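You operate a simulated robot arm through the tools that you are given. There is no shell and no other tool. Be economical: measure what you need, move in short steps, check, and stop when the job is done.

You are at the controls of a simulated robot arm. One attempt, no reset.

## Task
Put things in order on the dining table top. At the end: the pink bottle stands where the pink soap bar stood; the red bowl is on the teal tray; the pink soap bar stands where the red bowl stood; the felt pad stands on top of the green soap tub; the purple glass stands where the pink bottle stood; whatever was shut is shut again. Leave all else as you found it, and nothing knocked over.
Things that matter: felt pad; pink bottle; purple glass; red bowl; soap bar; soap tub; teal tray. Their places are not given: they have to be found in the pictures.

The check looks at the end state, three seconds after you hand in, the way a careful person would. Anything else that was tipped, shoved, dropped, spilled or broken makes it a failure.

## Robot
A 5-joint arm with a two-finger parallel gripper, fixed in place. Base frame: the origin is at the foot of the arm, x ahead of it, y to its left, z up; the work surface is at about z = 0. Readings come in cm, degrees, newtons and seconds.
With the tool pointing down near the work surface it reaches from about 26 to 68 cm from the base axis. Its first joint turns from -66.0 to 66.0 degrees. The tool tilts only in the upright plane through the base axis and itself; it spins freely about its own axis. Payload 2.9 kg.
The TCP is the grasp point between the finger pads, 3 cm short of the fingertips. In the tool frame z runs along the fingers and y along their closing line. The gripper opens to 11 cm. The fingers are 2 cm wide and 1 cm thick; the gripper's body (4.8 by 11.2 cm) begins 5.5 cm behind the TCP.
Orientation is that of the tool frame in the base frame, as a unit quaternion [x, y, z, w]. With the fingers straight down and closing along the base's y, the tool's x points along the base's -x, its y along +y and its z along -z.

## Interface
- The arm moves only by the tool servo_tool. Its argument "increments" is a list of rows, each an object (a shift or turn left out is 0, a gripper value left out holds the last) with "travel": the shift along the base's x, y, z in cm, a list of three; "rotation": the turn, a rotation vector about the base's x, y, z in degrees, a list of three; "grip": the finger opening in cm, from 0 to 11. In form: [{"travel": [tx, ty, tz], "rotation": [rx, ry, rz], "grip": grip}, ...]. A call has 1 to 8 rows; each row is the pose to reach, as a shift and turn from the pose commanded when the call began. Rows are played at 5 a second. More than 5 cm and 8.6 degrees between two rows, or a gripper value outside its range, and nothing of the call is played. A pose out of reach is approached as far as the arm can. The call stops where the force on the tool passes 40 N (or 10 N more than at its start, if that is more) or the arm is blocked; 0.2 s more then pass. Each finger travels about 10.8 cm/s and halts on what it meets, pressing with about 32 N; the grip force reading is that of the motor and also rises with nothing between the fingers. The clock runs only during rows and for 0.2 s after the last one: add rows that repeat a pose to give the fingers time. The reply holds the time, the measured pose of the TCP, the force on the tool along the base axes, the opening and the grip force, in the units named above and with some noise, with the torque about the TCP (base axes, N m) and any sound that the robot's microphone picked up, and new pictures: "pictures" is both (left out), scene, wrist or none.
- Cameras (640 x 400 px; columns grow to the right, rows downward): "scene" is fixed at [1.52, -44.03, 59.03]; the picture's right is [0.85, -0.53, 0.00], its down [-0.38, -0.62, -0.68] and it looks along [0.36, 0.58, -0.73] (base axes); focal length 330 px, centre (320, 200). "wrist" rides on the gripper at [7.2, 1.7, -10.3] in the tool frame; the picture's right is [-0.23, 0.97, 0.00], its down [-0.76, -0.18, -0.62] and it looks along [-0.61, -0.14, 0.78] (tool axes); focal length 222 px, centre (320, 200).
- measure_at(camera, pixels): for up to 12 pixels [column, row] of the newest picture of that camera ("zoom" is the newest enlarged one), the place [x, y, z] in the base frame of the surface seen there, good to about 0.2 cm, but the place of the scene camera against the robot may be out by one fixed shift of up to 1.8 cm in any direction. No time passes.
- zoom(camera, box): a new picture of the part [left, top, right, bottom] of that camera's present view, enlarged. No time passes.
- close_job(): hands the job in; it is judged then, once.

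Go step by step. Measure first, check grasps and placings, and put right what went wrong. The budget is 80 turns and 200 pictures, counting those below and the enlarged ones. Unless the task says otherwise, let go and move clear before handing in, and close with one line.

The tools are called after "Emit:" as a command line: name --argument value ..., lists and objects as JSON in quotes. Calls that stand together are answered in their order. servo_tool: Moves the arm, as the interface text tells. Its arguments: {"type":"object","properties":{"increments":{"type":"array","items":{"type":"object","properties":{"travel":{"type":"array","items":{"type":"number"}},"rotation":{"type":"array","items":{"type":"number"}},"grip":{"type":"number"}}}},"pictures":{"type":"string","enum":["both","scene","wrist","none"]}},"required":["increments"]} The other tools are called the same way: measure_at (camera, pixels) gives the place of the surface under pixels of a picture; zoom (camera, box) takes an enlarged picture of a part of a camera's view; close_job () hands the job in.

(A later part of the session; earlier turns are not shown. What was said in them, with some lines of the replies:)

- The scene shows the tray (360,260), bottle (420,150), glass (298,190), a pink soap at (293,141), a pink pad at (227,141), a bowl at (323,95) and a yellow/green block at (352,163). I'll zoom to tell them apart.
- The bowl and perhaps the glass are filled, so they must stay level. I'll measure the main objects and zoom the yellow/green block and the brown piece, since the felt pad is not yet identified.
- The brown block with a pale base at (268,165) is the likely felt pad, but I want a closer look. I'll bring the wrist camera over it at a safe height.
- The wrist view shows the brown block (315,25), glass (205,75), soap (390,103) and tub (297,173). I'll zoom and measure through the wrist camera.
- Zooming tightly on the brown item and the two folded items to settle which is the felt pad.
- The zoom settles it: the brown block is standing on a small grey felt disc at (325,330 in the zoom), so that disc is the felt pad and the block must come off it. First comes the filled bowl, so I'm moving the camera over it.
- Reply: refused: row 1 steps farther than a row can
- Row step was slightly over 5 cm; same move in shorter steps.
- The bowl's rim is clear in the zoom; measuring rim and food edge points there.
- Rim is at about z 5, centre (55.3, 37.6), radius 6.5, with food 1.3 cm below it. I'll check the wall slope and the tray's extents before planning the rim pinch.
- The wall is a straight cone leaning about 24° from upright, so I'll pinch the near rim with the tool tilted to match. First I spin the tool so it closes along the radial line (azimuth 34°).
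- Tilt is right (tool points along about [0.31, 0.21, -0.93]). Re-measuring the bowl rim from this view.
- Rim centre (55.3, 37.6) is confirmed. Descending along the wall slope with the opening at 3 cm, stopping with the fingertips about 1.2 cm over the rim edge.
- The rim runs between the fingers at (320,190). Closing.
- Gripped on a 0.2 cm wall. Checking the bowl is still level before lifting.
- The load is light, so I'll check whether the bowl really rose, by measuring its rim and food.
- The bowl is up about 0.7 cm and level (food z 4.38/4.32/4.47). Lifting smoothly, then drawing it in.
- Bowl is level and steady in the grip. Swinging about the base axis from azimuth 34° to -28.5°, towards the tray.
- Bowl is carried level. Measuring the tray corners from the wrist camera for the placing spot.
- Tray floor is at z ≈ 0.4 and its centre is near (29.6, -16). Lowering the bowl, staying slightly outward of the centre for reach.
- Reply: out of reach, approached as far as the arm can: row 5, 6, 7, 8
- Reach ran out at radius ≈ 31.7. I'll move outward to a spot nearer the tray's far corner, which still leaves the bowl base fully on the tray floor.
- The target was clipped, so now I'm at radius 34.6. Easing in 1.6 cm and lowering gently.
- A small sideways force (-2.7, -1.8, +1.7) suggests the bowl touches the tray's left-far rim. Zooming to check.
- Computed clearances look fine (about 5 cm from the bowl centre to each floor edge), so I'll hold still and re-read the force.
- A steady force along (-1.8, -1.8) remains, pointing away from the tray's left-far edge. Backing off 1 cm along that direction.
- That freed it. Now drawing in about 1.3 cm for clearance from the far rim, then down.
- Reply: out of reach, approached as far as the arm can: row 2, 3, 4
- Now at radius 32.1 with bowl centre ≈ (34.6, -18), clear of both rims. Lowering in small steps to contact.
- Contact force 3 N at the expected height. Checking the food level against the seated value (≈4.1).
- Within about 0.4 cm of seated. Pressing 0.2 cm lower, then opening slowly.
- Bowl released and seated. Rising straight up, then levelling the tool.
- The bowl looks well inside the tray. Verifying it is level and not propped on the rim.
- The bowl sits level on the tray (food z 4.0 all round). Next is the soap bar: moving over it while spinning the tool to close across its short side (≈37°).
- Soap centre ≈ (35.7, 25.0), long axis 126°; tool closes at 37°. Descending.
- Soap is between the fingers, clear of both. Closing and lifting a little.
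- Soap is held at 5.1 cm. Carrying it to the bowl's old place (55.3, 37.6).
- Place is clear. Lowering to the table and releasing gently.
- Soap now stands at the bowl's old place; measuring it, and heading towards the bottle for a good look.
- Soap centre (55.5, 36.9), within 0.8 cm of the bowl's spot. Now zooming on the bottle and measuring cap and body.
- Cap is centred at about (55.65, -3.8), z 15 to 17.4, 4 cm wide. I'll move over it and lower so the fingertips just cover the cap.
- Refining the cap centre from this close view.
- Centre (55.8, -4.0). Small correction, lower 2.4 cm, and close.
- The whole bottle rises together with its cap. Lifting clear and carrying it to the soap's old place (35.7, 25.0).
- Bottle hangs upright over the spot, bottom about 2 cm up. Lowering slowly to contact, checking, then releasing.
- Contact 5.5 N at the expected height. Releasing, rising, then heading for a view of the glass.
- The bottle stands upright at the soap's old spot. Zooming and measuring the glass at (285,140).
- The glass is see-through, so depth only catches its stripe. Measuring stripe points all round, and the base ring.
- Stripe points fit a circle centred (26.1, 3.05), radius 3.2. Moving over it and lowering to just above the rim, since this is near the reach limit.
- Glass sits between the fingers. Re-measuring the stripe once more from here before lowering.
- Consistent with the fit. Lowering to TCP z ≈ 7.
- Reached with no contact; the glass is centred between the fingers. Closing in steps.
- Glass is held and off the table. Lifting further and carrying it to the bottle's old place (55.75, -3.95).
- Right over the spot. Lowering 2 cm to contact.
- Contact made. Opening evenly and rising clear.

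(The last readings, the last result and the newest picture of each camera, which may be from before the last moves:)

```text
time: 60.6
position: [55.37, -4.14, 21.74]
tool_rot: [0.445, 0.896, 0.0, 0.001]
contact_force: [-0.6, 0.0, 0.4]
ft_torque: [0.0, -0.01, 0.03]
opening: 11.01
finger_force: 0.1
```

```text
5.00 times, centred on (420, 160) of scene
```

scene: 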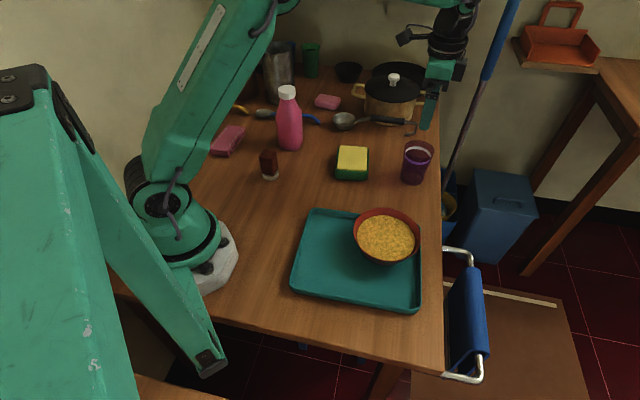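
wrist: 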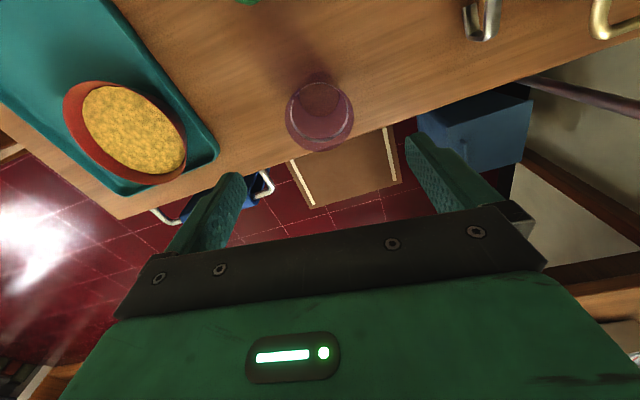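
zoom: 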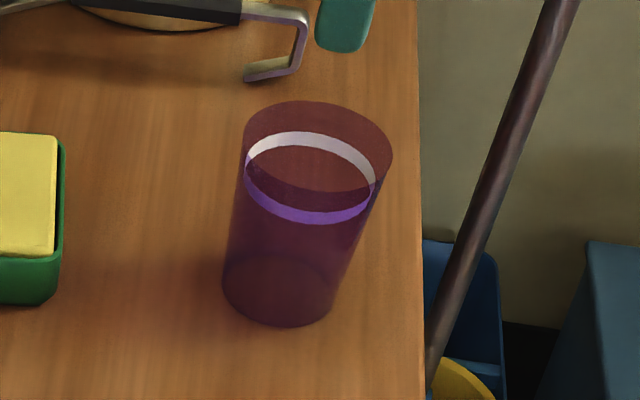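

The glass stands at the bottle's old spot. Next the brown block on the felt pad: moving to view it.

Emit:
servo_tool --increments '[{"travel": [-3.5, 2.5, 1]}, {"travel": [-7.4, 5.3, 2]}, {"travel": [-11.3, 8.1, 2.5]}, {"travel": [-15.2, 10.9, 2.5]}, {"travel": [-19.1, 13.7, 2.5]}, {"travel": [-23, 16.5, 2.5]}, {"travel": [-26.9, 19.3, 2.5]}, {"travel": [-30.8, 22.1, 2.5]}]' --pictures "none"

Emit:
servo_tool --increments '[{"travel": [-2.6, 1.9, -1], "grip": 7}, {"travel": [-2.6, 1.9, -2]}, {"travel": [-2.6, 1.9, -2]}]'

```text
time: 62.4
position: [24.55, 17.68, 24.19]
tool_rot: [0.444, 0.896, 0.001, 0.001]
contact_force: [-1.0, 0.0, -0.4]
ft_torque: [0.0, 0.0, -0.03]
opening: 11.02
finger_force: 0.0
```

```text
time: 63.2
position: [22.08, 19.63, 22.29]
tool_rot: [0.445, 0.896, -0.001, 0.0]
contact_force: [0.0, -0.7, 0.7]
ft_torque: [0.03, 0.02, 0.01]
opening: 7.0
finger_force: 0.0
```

scene: 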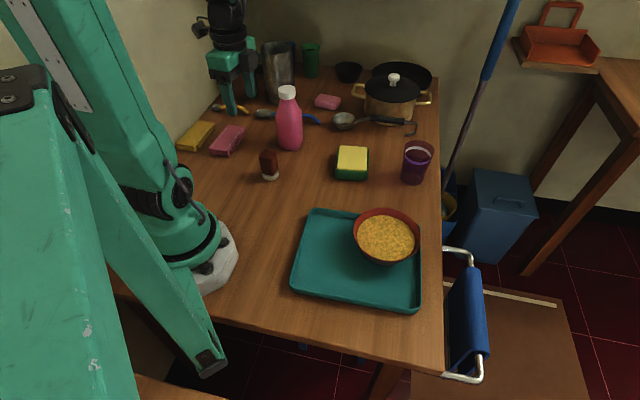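
wrist: 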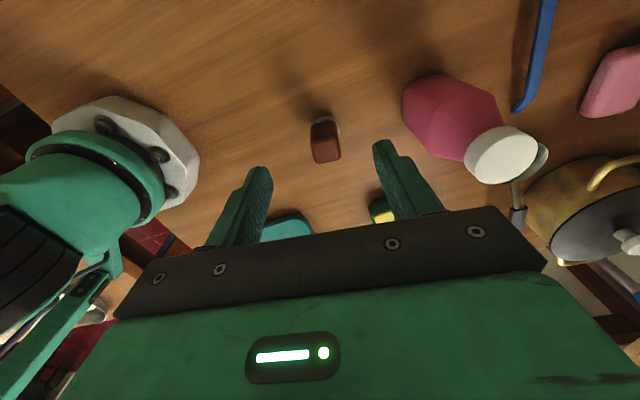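

Zooming on the block at (325,138) for its centre and face angle.

Emit:
zoom --camera "wrist" --box '[295, 105, 355, 170]'

Emit:
measure_at --camera "zoom" --pixels '[[205, 210], [360, 185], [420, 290], [450, 340], [230, 340], [330, 260], [210, 150], [340, 120], [440, 120], [370, 50], [460, 180]]'

```text
6.15 times, centred on (325, 138) of wrist
```

zoom: 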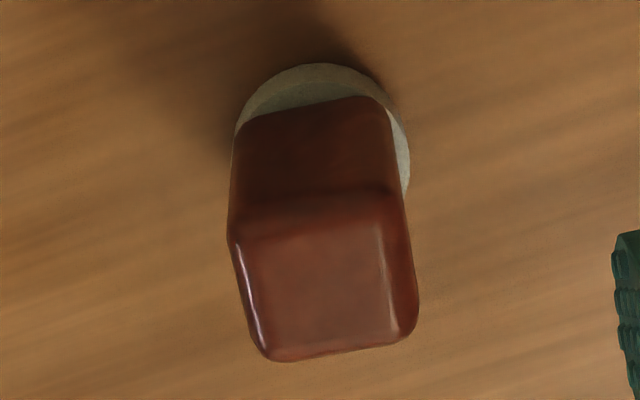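

```text
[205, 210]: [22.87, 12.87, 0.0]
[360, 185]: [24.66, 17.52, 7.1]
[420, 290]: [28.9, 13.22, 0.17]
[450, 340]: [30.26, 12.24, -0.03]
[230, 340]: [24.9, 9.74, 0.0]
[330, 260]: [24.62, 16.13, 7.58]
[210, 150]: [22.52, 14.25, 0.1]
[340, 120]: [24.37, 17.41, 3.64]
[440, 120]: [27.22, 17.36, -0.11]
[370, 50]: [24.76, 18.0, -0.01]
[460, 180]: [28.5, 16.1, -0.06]
```

Clearly a separate block on a grey felt disc. Measuring top-face corners and disc edge.

Emit:
measure_at --camera "zoom" --pixels '[[250, 250], [375, 222], [400, 322], [275, 345], [260, 110], [310, 85], [370, 85], [403, 150], [310, 68], [245, 110]]'

```text
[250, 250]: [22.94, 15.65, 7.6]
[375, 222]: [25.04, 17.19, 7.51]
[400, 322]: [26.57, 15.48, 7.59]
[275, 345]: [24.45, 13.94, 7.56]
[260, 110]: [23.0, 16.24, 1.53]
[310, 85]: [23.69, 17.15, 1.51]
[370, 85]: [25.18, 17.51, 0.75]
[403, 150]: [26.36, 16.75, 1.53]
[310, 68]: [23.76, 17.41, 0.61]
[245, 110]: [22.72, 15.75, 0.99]
```

Block top centre (24.75, 15.57), faces at 36°, bottom resting on the disc at z ≈ 1.55. Gripping the block with the fingertips staying above the disc.

Emit:
servo_tool --increments '[{"travel": [1.4, -2, -3]}, {"travel": [2.67, -4.03, -6]}, {"travel": [2.67, -4.03, -10]}, {"travel": [2.67, -4.03, -13.5]}, {"travel": [2.67, -4.03, -16.1]}, {"travel": [2.67, -4.03, -16.1]}]'

```text
time: 64.6
position: [24.7, 15.8, 6.11]
tool_rot: [0.445, 0.896, 0.0, 0.0]
contact_force: [0.2, 0.5, -0.4]
ft_torque: [-0.02, 0.01, 0.01]
opening: 6.99
finger_force: 0.1
```

scene: 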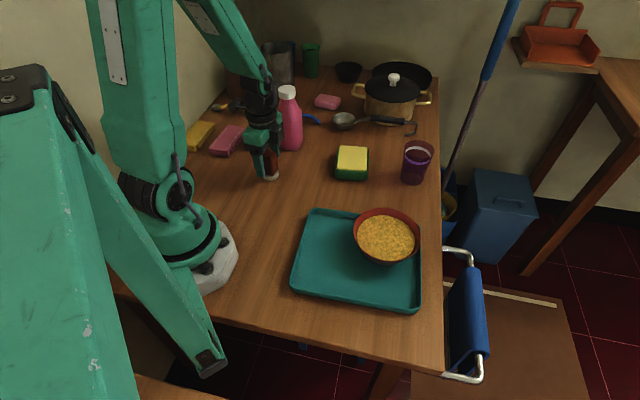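
wrist: 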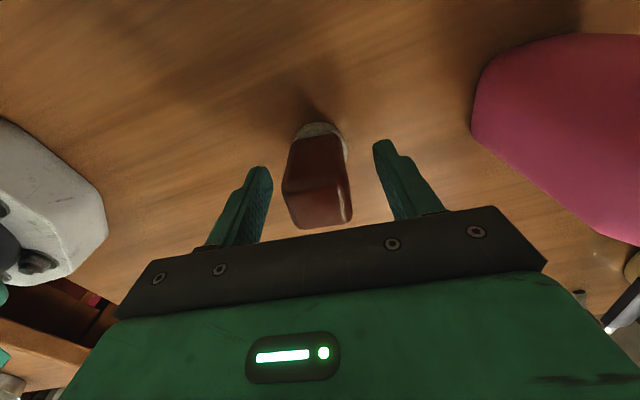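

The block is between the fingers, centred. Closing, then lifting 3 cm to see whether the disc stays.

Emit:
servo_tool --increments '[{"grip": 5.5}, {"grip": 4.2}, {"grip": 3.2}, {"grip": 2}, {"grip": 2}, {"travel": [0, 0, 1]}, {"travel": [0, 0, 3]}, {"travel": [0, 0, 3]}]'

Emit:
zoom --camera "wrist" --box '[240, 60, 400, 240]'

Emit:
zoom --camera "scene" --box '[240, 120, 310, 190]'

```text
time: 66.4
position: [24.62, 15.93, 9.12]
tool_rot: [0.445, 0.896, 0.0, 0.001]
contact_force: [0.4, 0.5, -1.1]
ft_torque: [0.0, -0.02, 0.0]
opening: 3.54
finger_force: 32.1
```

scene: 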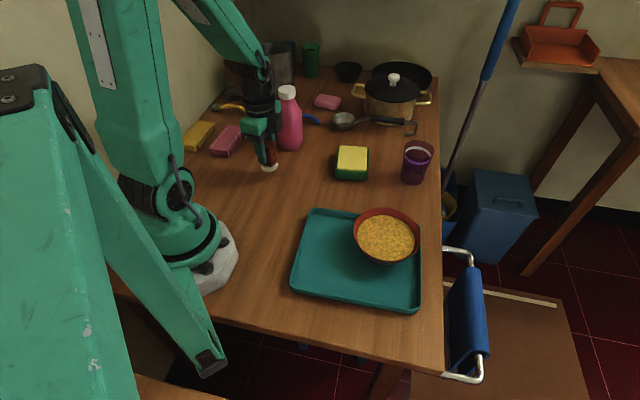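
wrist: 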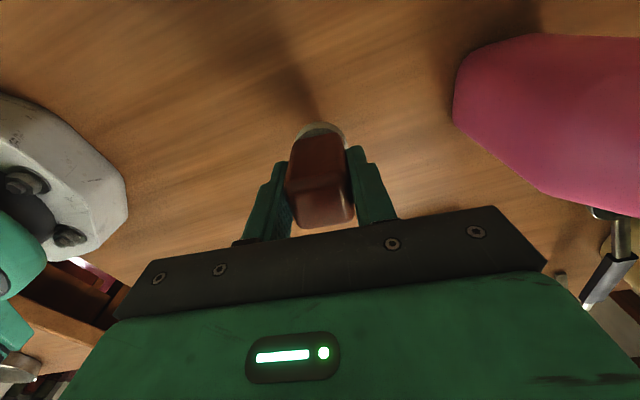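

```text
2.22 times, centred on (320, 150) of wrist
```

zoom: 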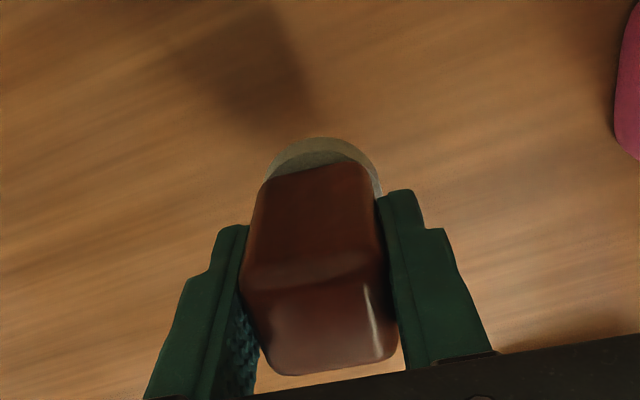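

```text
5.71 times, centred on (275, 155) of scene
```

zoom: 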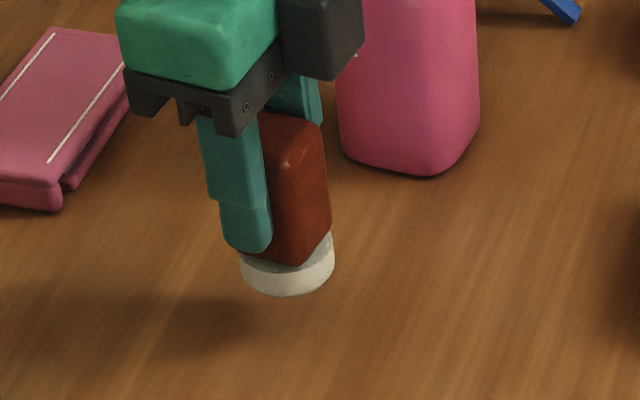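

The disc comes up with the block: it is one piece, the felt pad with its handle. Carrying it high towards the tub and measuring the tub top.

Emit:
servo_tool --increments '[{"travel": [0, 0, 4]}, {"travel": [0, 0, 8.5]}, {"travel": [1, -0.5, 13]}, {"travel": [4, -2, 15]}, {"travel": [8, -3, 15]}, {"travel": [11, -4, 15]}, {"travel": [11, -4, 15]}]'

```text
time: 68.0
position: [35.88, 11.92, 24.23]
tool_rot: [0.444, 0.896, 0.0, 0.0]
contact_force: [-0.5, 0.1, -0.6]
ft_torque: [0.0, 0.0, -0.03]
opening: 3.52
finger_force: 32.2
```

scene: 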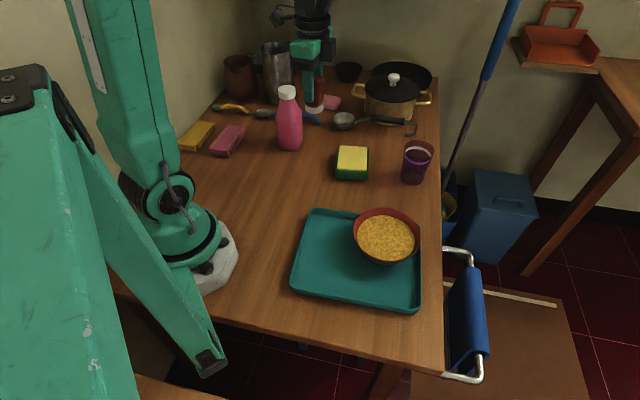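
wrist: 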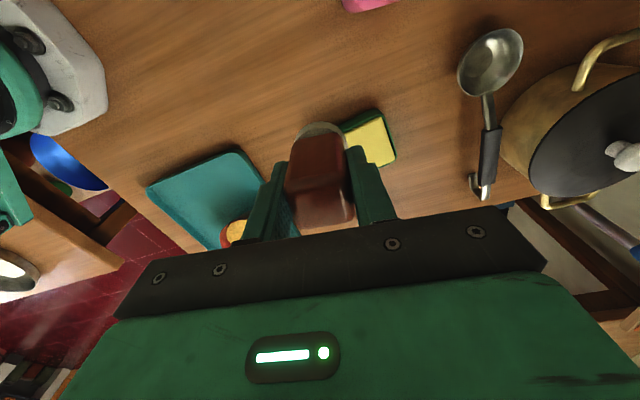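

The held pad hides the tub; moving on so the tub appears above it in view.

Emit:
servo_tool --increments '[{"travel": [3, -2.5, 0]}, {"travel": [6, -5, 0]}, {"travel": [9, -7, 0]}, {"travel": [9, -7, 0]}]' --pictures "wrist"

```text
time: 69.0
position: [44.86, 4.89, 24.16]
tool_rot: [0.444, 0.896, 0.0, 0.0]
contact_force: [-0.6, 0.1, 0.9]
ft_torque: [0.02, 0.0, 0.0]
opening: 3.53
finger_force: 31.9
```

wrist: 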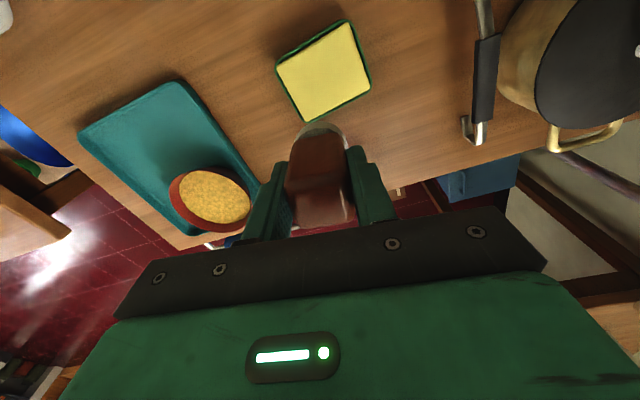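

Emit:
zoom --camera "wrist" --box '[264, 10, 384, 130]'

Emit:
measure_at --camera "wrist" --pixels '[[283, 65], [342, 27], [365, 78], [307, 115], [325, 70], [277, 65], [345, 20], [371, 80], [304, 122], [330, 131]]'

```text
3.33 times, centred on (324, 70) of wrist
```

zoom: 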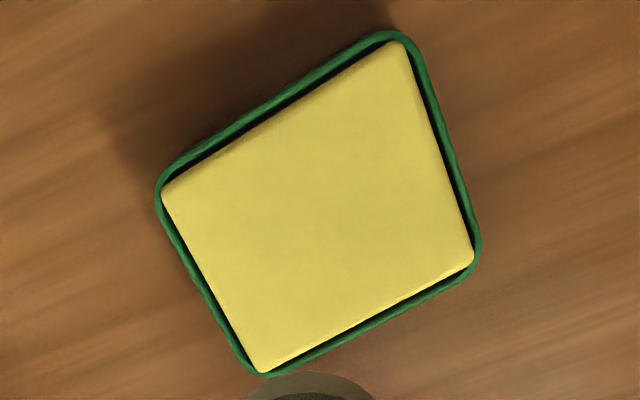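

```text
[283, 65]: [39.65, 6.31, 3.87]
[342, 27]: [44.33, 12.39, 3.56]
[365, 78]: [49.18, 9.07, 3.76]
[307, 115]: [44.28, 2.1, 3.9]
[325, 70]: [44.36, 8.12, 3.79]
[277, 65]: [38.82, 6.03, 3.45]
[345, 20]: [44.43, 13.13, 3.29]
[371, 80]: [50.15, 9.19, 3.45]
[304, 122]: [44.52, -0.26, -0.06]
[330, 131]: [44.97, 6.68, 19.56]
```

Tub top centre is (44.4, 7.5) at z ≈ 3.8. Lowering the pad over it, stopping 1 cm short.

Emit:
servo_tool --increments '[{"travel": [-0.3, 1.5, -2]}, {"travel": [-0.5, 2.7, -5]}, {"travel": [-0.5, 2.7, -9]}, {"travel": [-0.5, 2.7, -12]}, {"travel": [-0.5, 2.7, -13.2]}, {"travel": [-0.5, 2.7, -13.2]}]'

Emit:
zoom --camera "scene" --box '[310, 110, 400, 190]'

```text
time: 70.4
position: [44.38, 7.58, 10.91]
tool_rot: [0.445, 0.896, 0.001, 0.0]
contact_force: [-0.2, 1.6, 0.3]
ft_torque: [-0.02, -0.02, 0.02]
opening: 3.54
finger_force: 32.1
```

scene: 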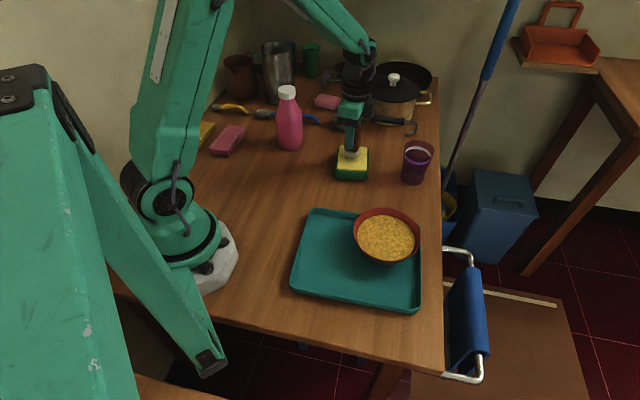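
wrist: 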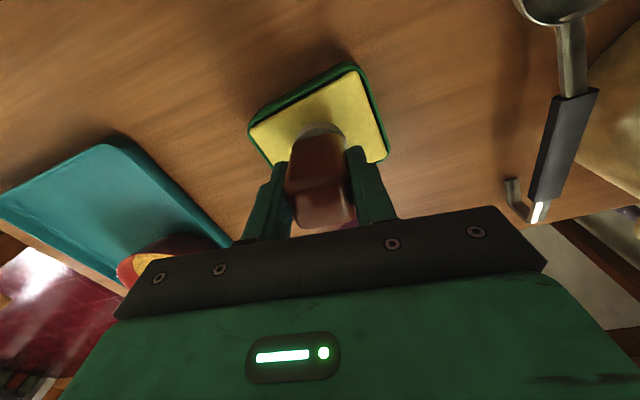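

```text
5.00 times, centred on (355, 150) of scene
```

zoom: 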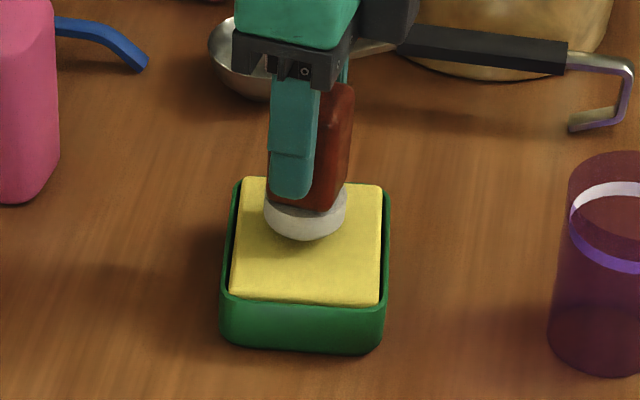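

Well centred over the tub. Lowering the last centimetre in small steps.

Emit:
servo_tool --increments '[{"travel": [0, 0, -0.4]}, {"travel": [0, 0, -0.7]}, {"travel": [0, 0, -0.9]}, {"travel": [0, 0, -0.9]}]' --pictures "none"

```text
time: 71.4
position: [44.2, 7.69, 10.07]
tool_rot: [0.445, 0.895, 0.001, 0.0]
contact_force: [0.4, 0.0, -0.6]
ft_torque: [0.0, -0.01, -0.01]
opening: 3.53
finger_force: 31.9
```

Emit:
servo_tool --increments '[{"travel": [0, 0, -0.1]}, {"travel": [0, 0, -0.2]}, {"travel": [0, 0, -0.2]}]' --pictures "none"

```text
time: 72.2
position: [44.38, 7.59, 9.97]
tool_rot: [0.444, 0.896, 0.0, 0.001]
contact_force: [-4.5, 0.5, 15.3]
ft_torque: [0.04, 0.37, -0.02]
opening: 3.53
finger_force: 32.0
```

Firm contact (15 N) at z 9.97. Easing up slightly, opening, and rising clear.

Emit:
servo_tool --increments '[{"travel": [0, 0, 0.1]}, {"travel": [0, 0, 0.1], "grip": 4}, {"travel": [0, 0, 0.1], "grip": 5}, {"travel": [0, 0, 0.1], "grip": 6.5}, {"travel": [0, 0, 2]}, {"travel": [0, 0, 6]}, {"travel": [0, 0, 10]}, {"travel": [0, 0, 14]}]'

Emit:
zoom --camera "scene" --box '[250, 70, 450, 200]'

Emit:
zoom --camera "wrist" --box '[220, 60, 420, 200]'

```text
time: 74.0
position: [44.09, 7.6, 23.94]
tool_rot: [0.445, 0.896, 0.001, 0.0]
contact_force: [0.0, 0.3, 0.1]
ft_torque: [0.0, 0.03, 0.0]
opening: 6.5
finger_force: 0.0
```

scene: 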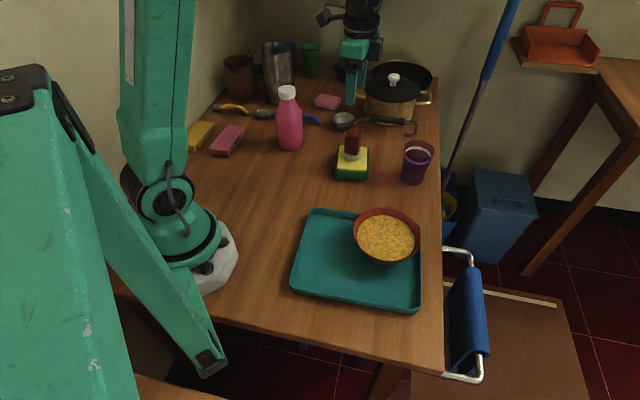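
wrist: 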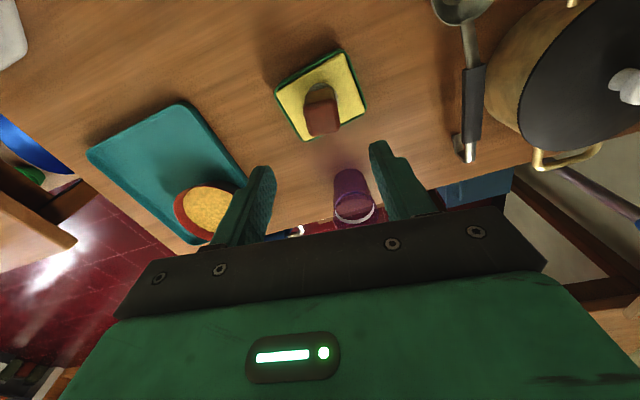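

```text
3.08 times, centred on (350, 135) of scene
```

zoom: 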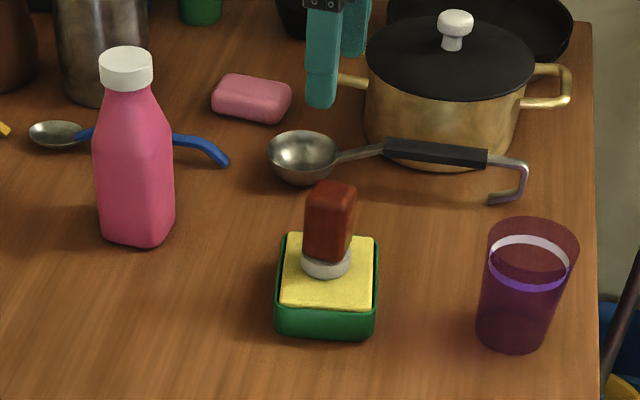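

```text
2.86 times, centred on (320, 130) of wrist
```

zoom: 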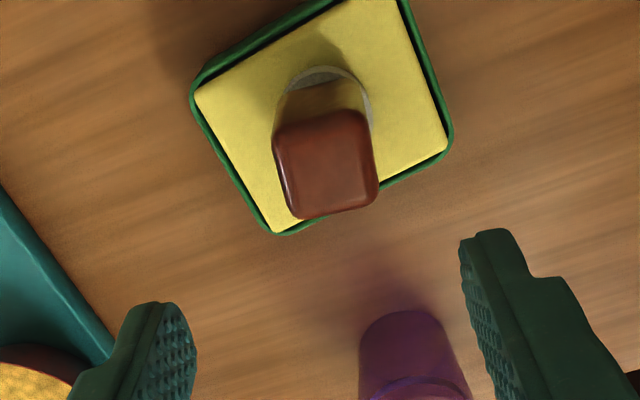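

All five moves check out in the pictures: the pad stands on the tub, with the bottle, glass, soap and bowl in their places. Nothing is tipped and the gripper is clear, so I'm handing in.

Emit:
close_job

```text
The job is handed in.
```

I put all five things in their places and handed in the job: the bowl is level on the tray, nothing was tipped or spilled in the last pictures, the pot lid and bottle cap were never opened, and the arm is clear.
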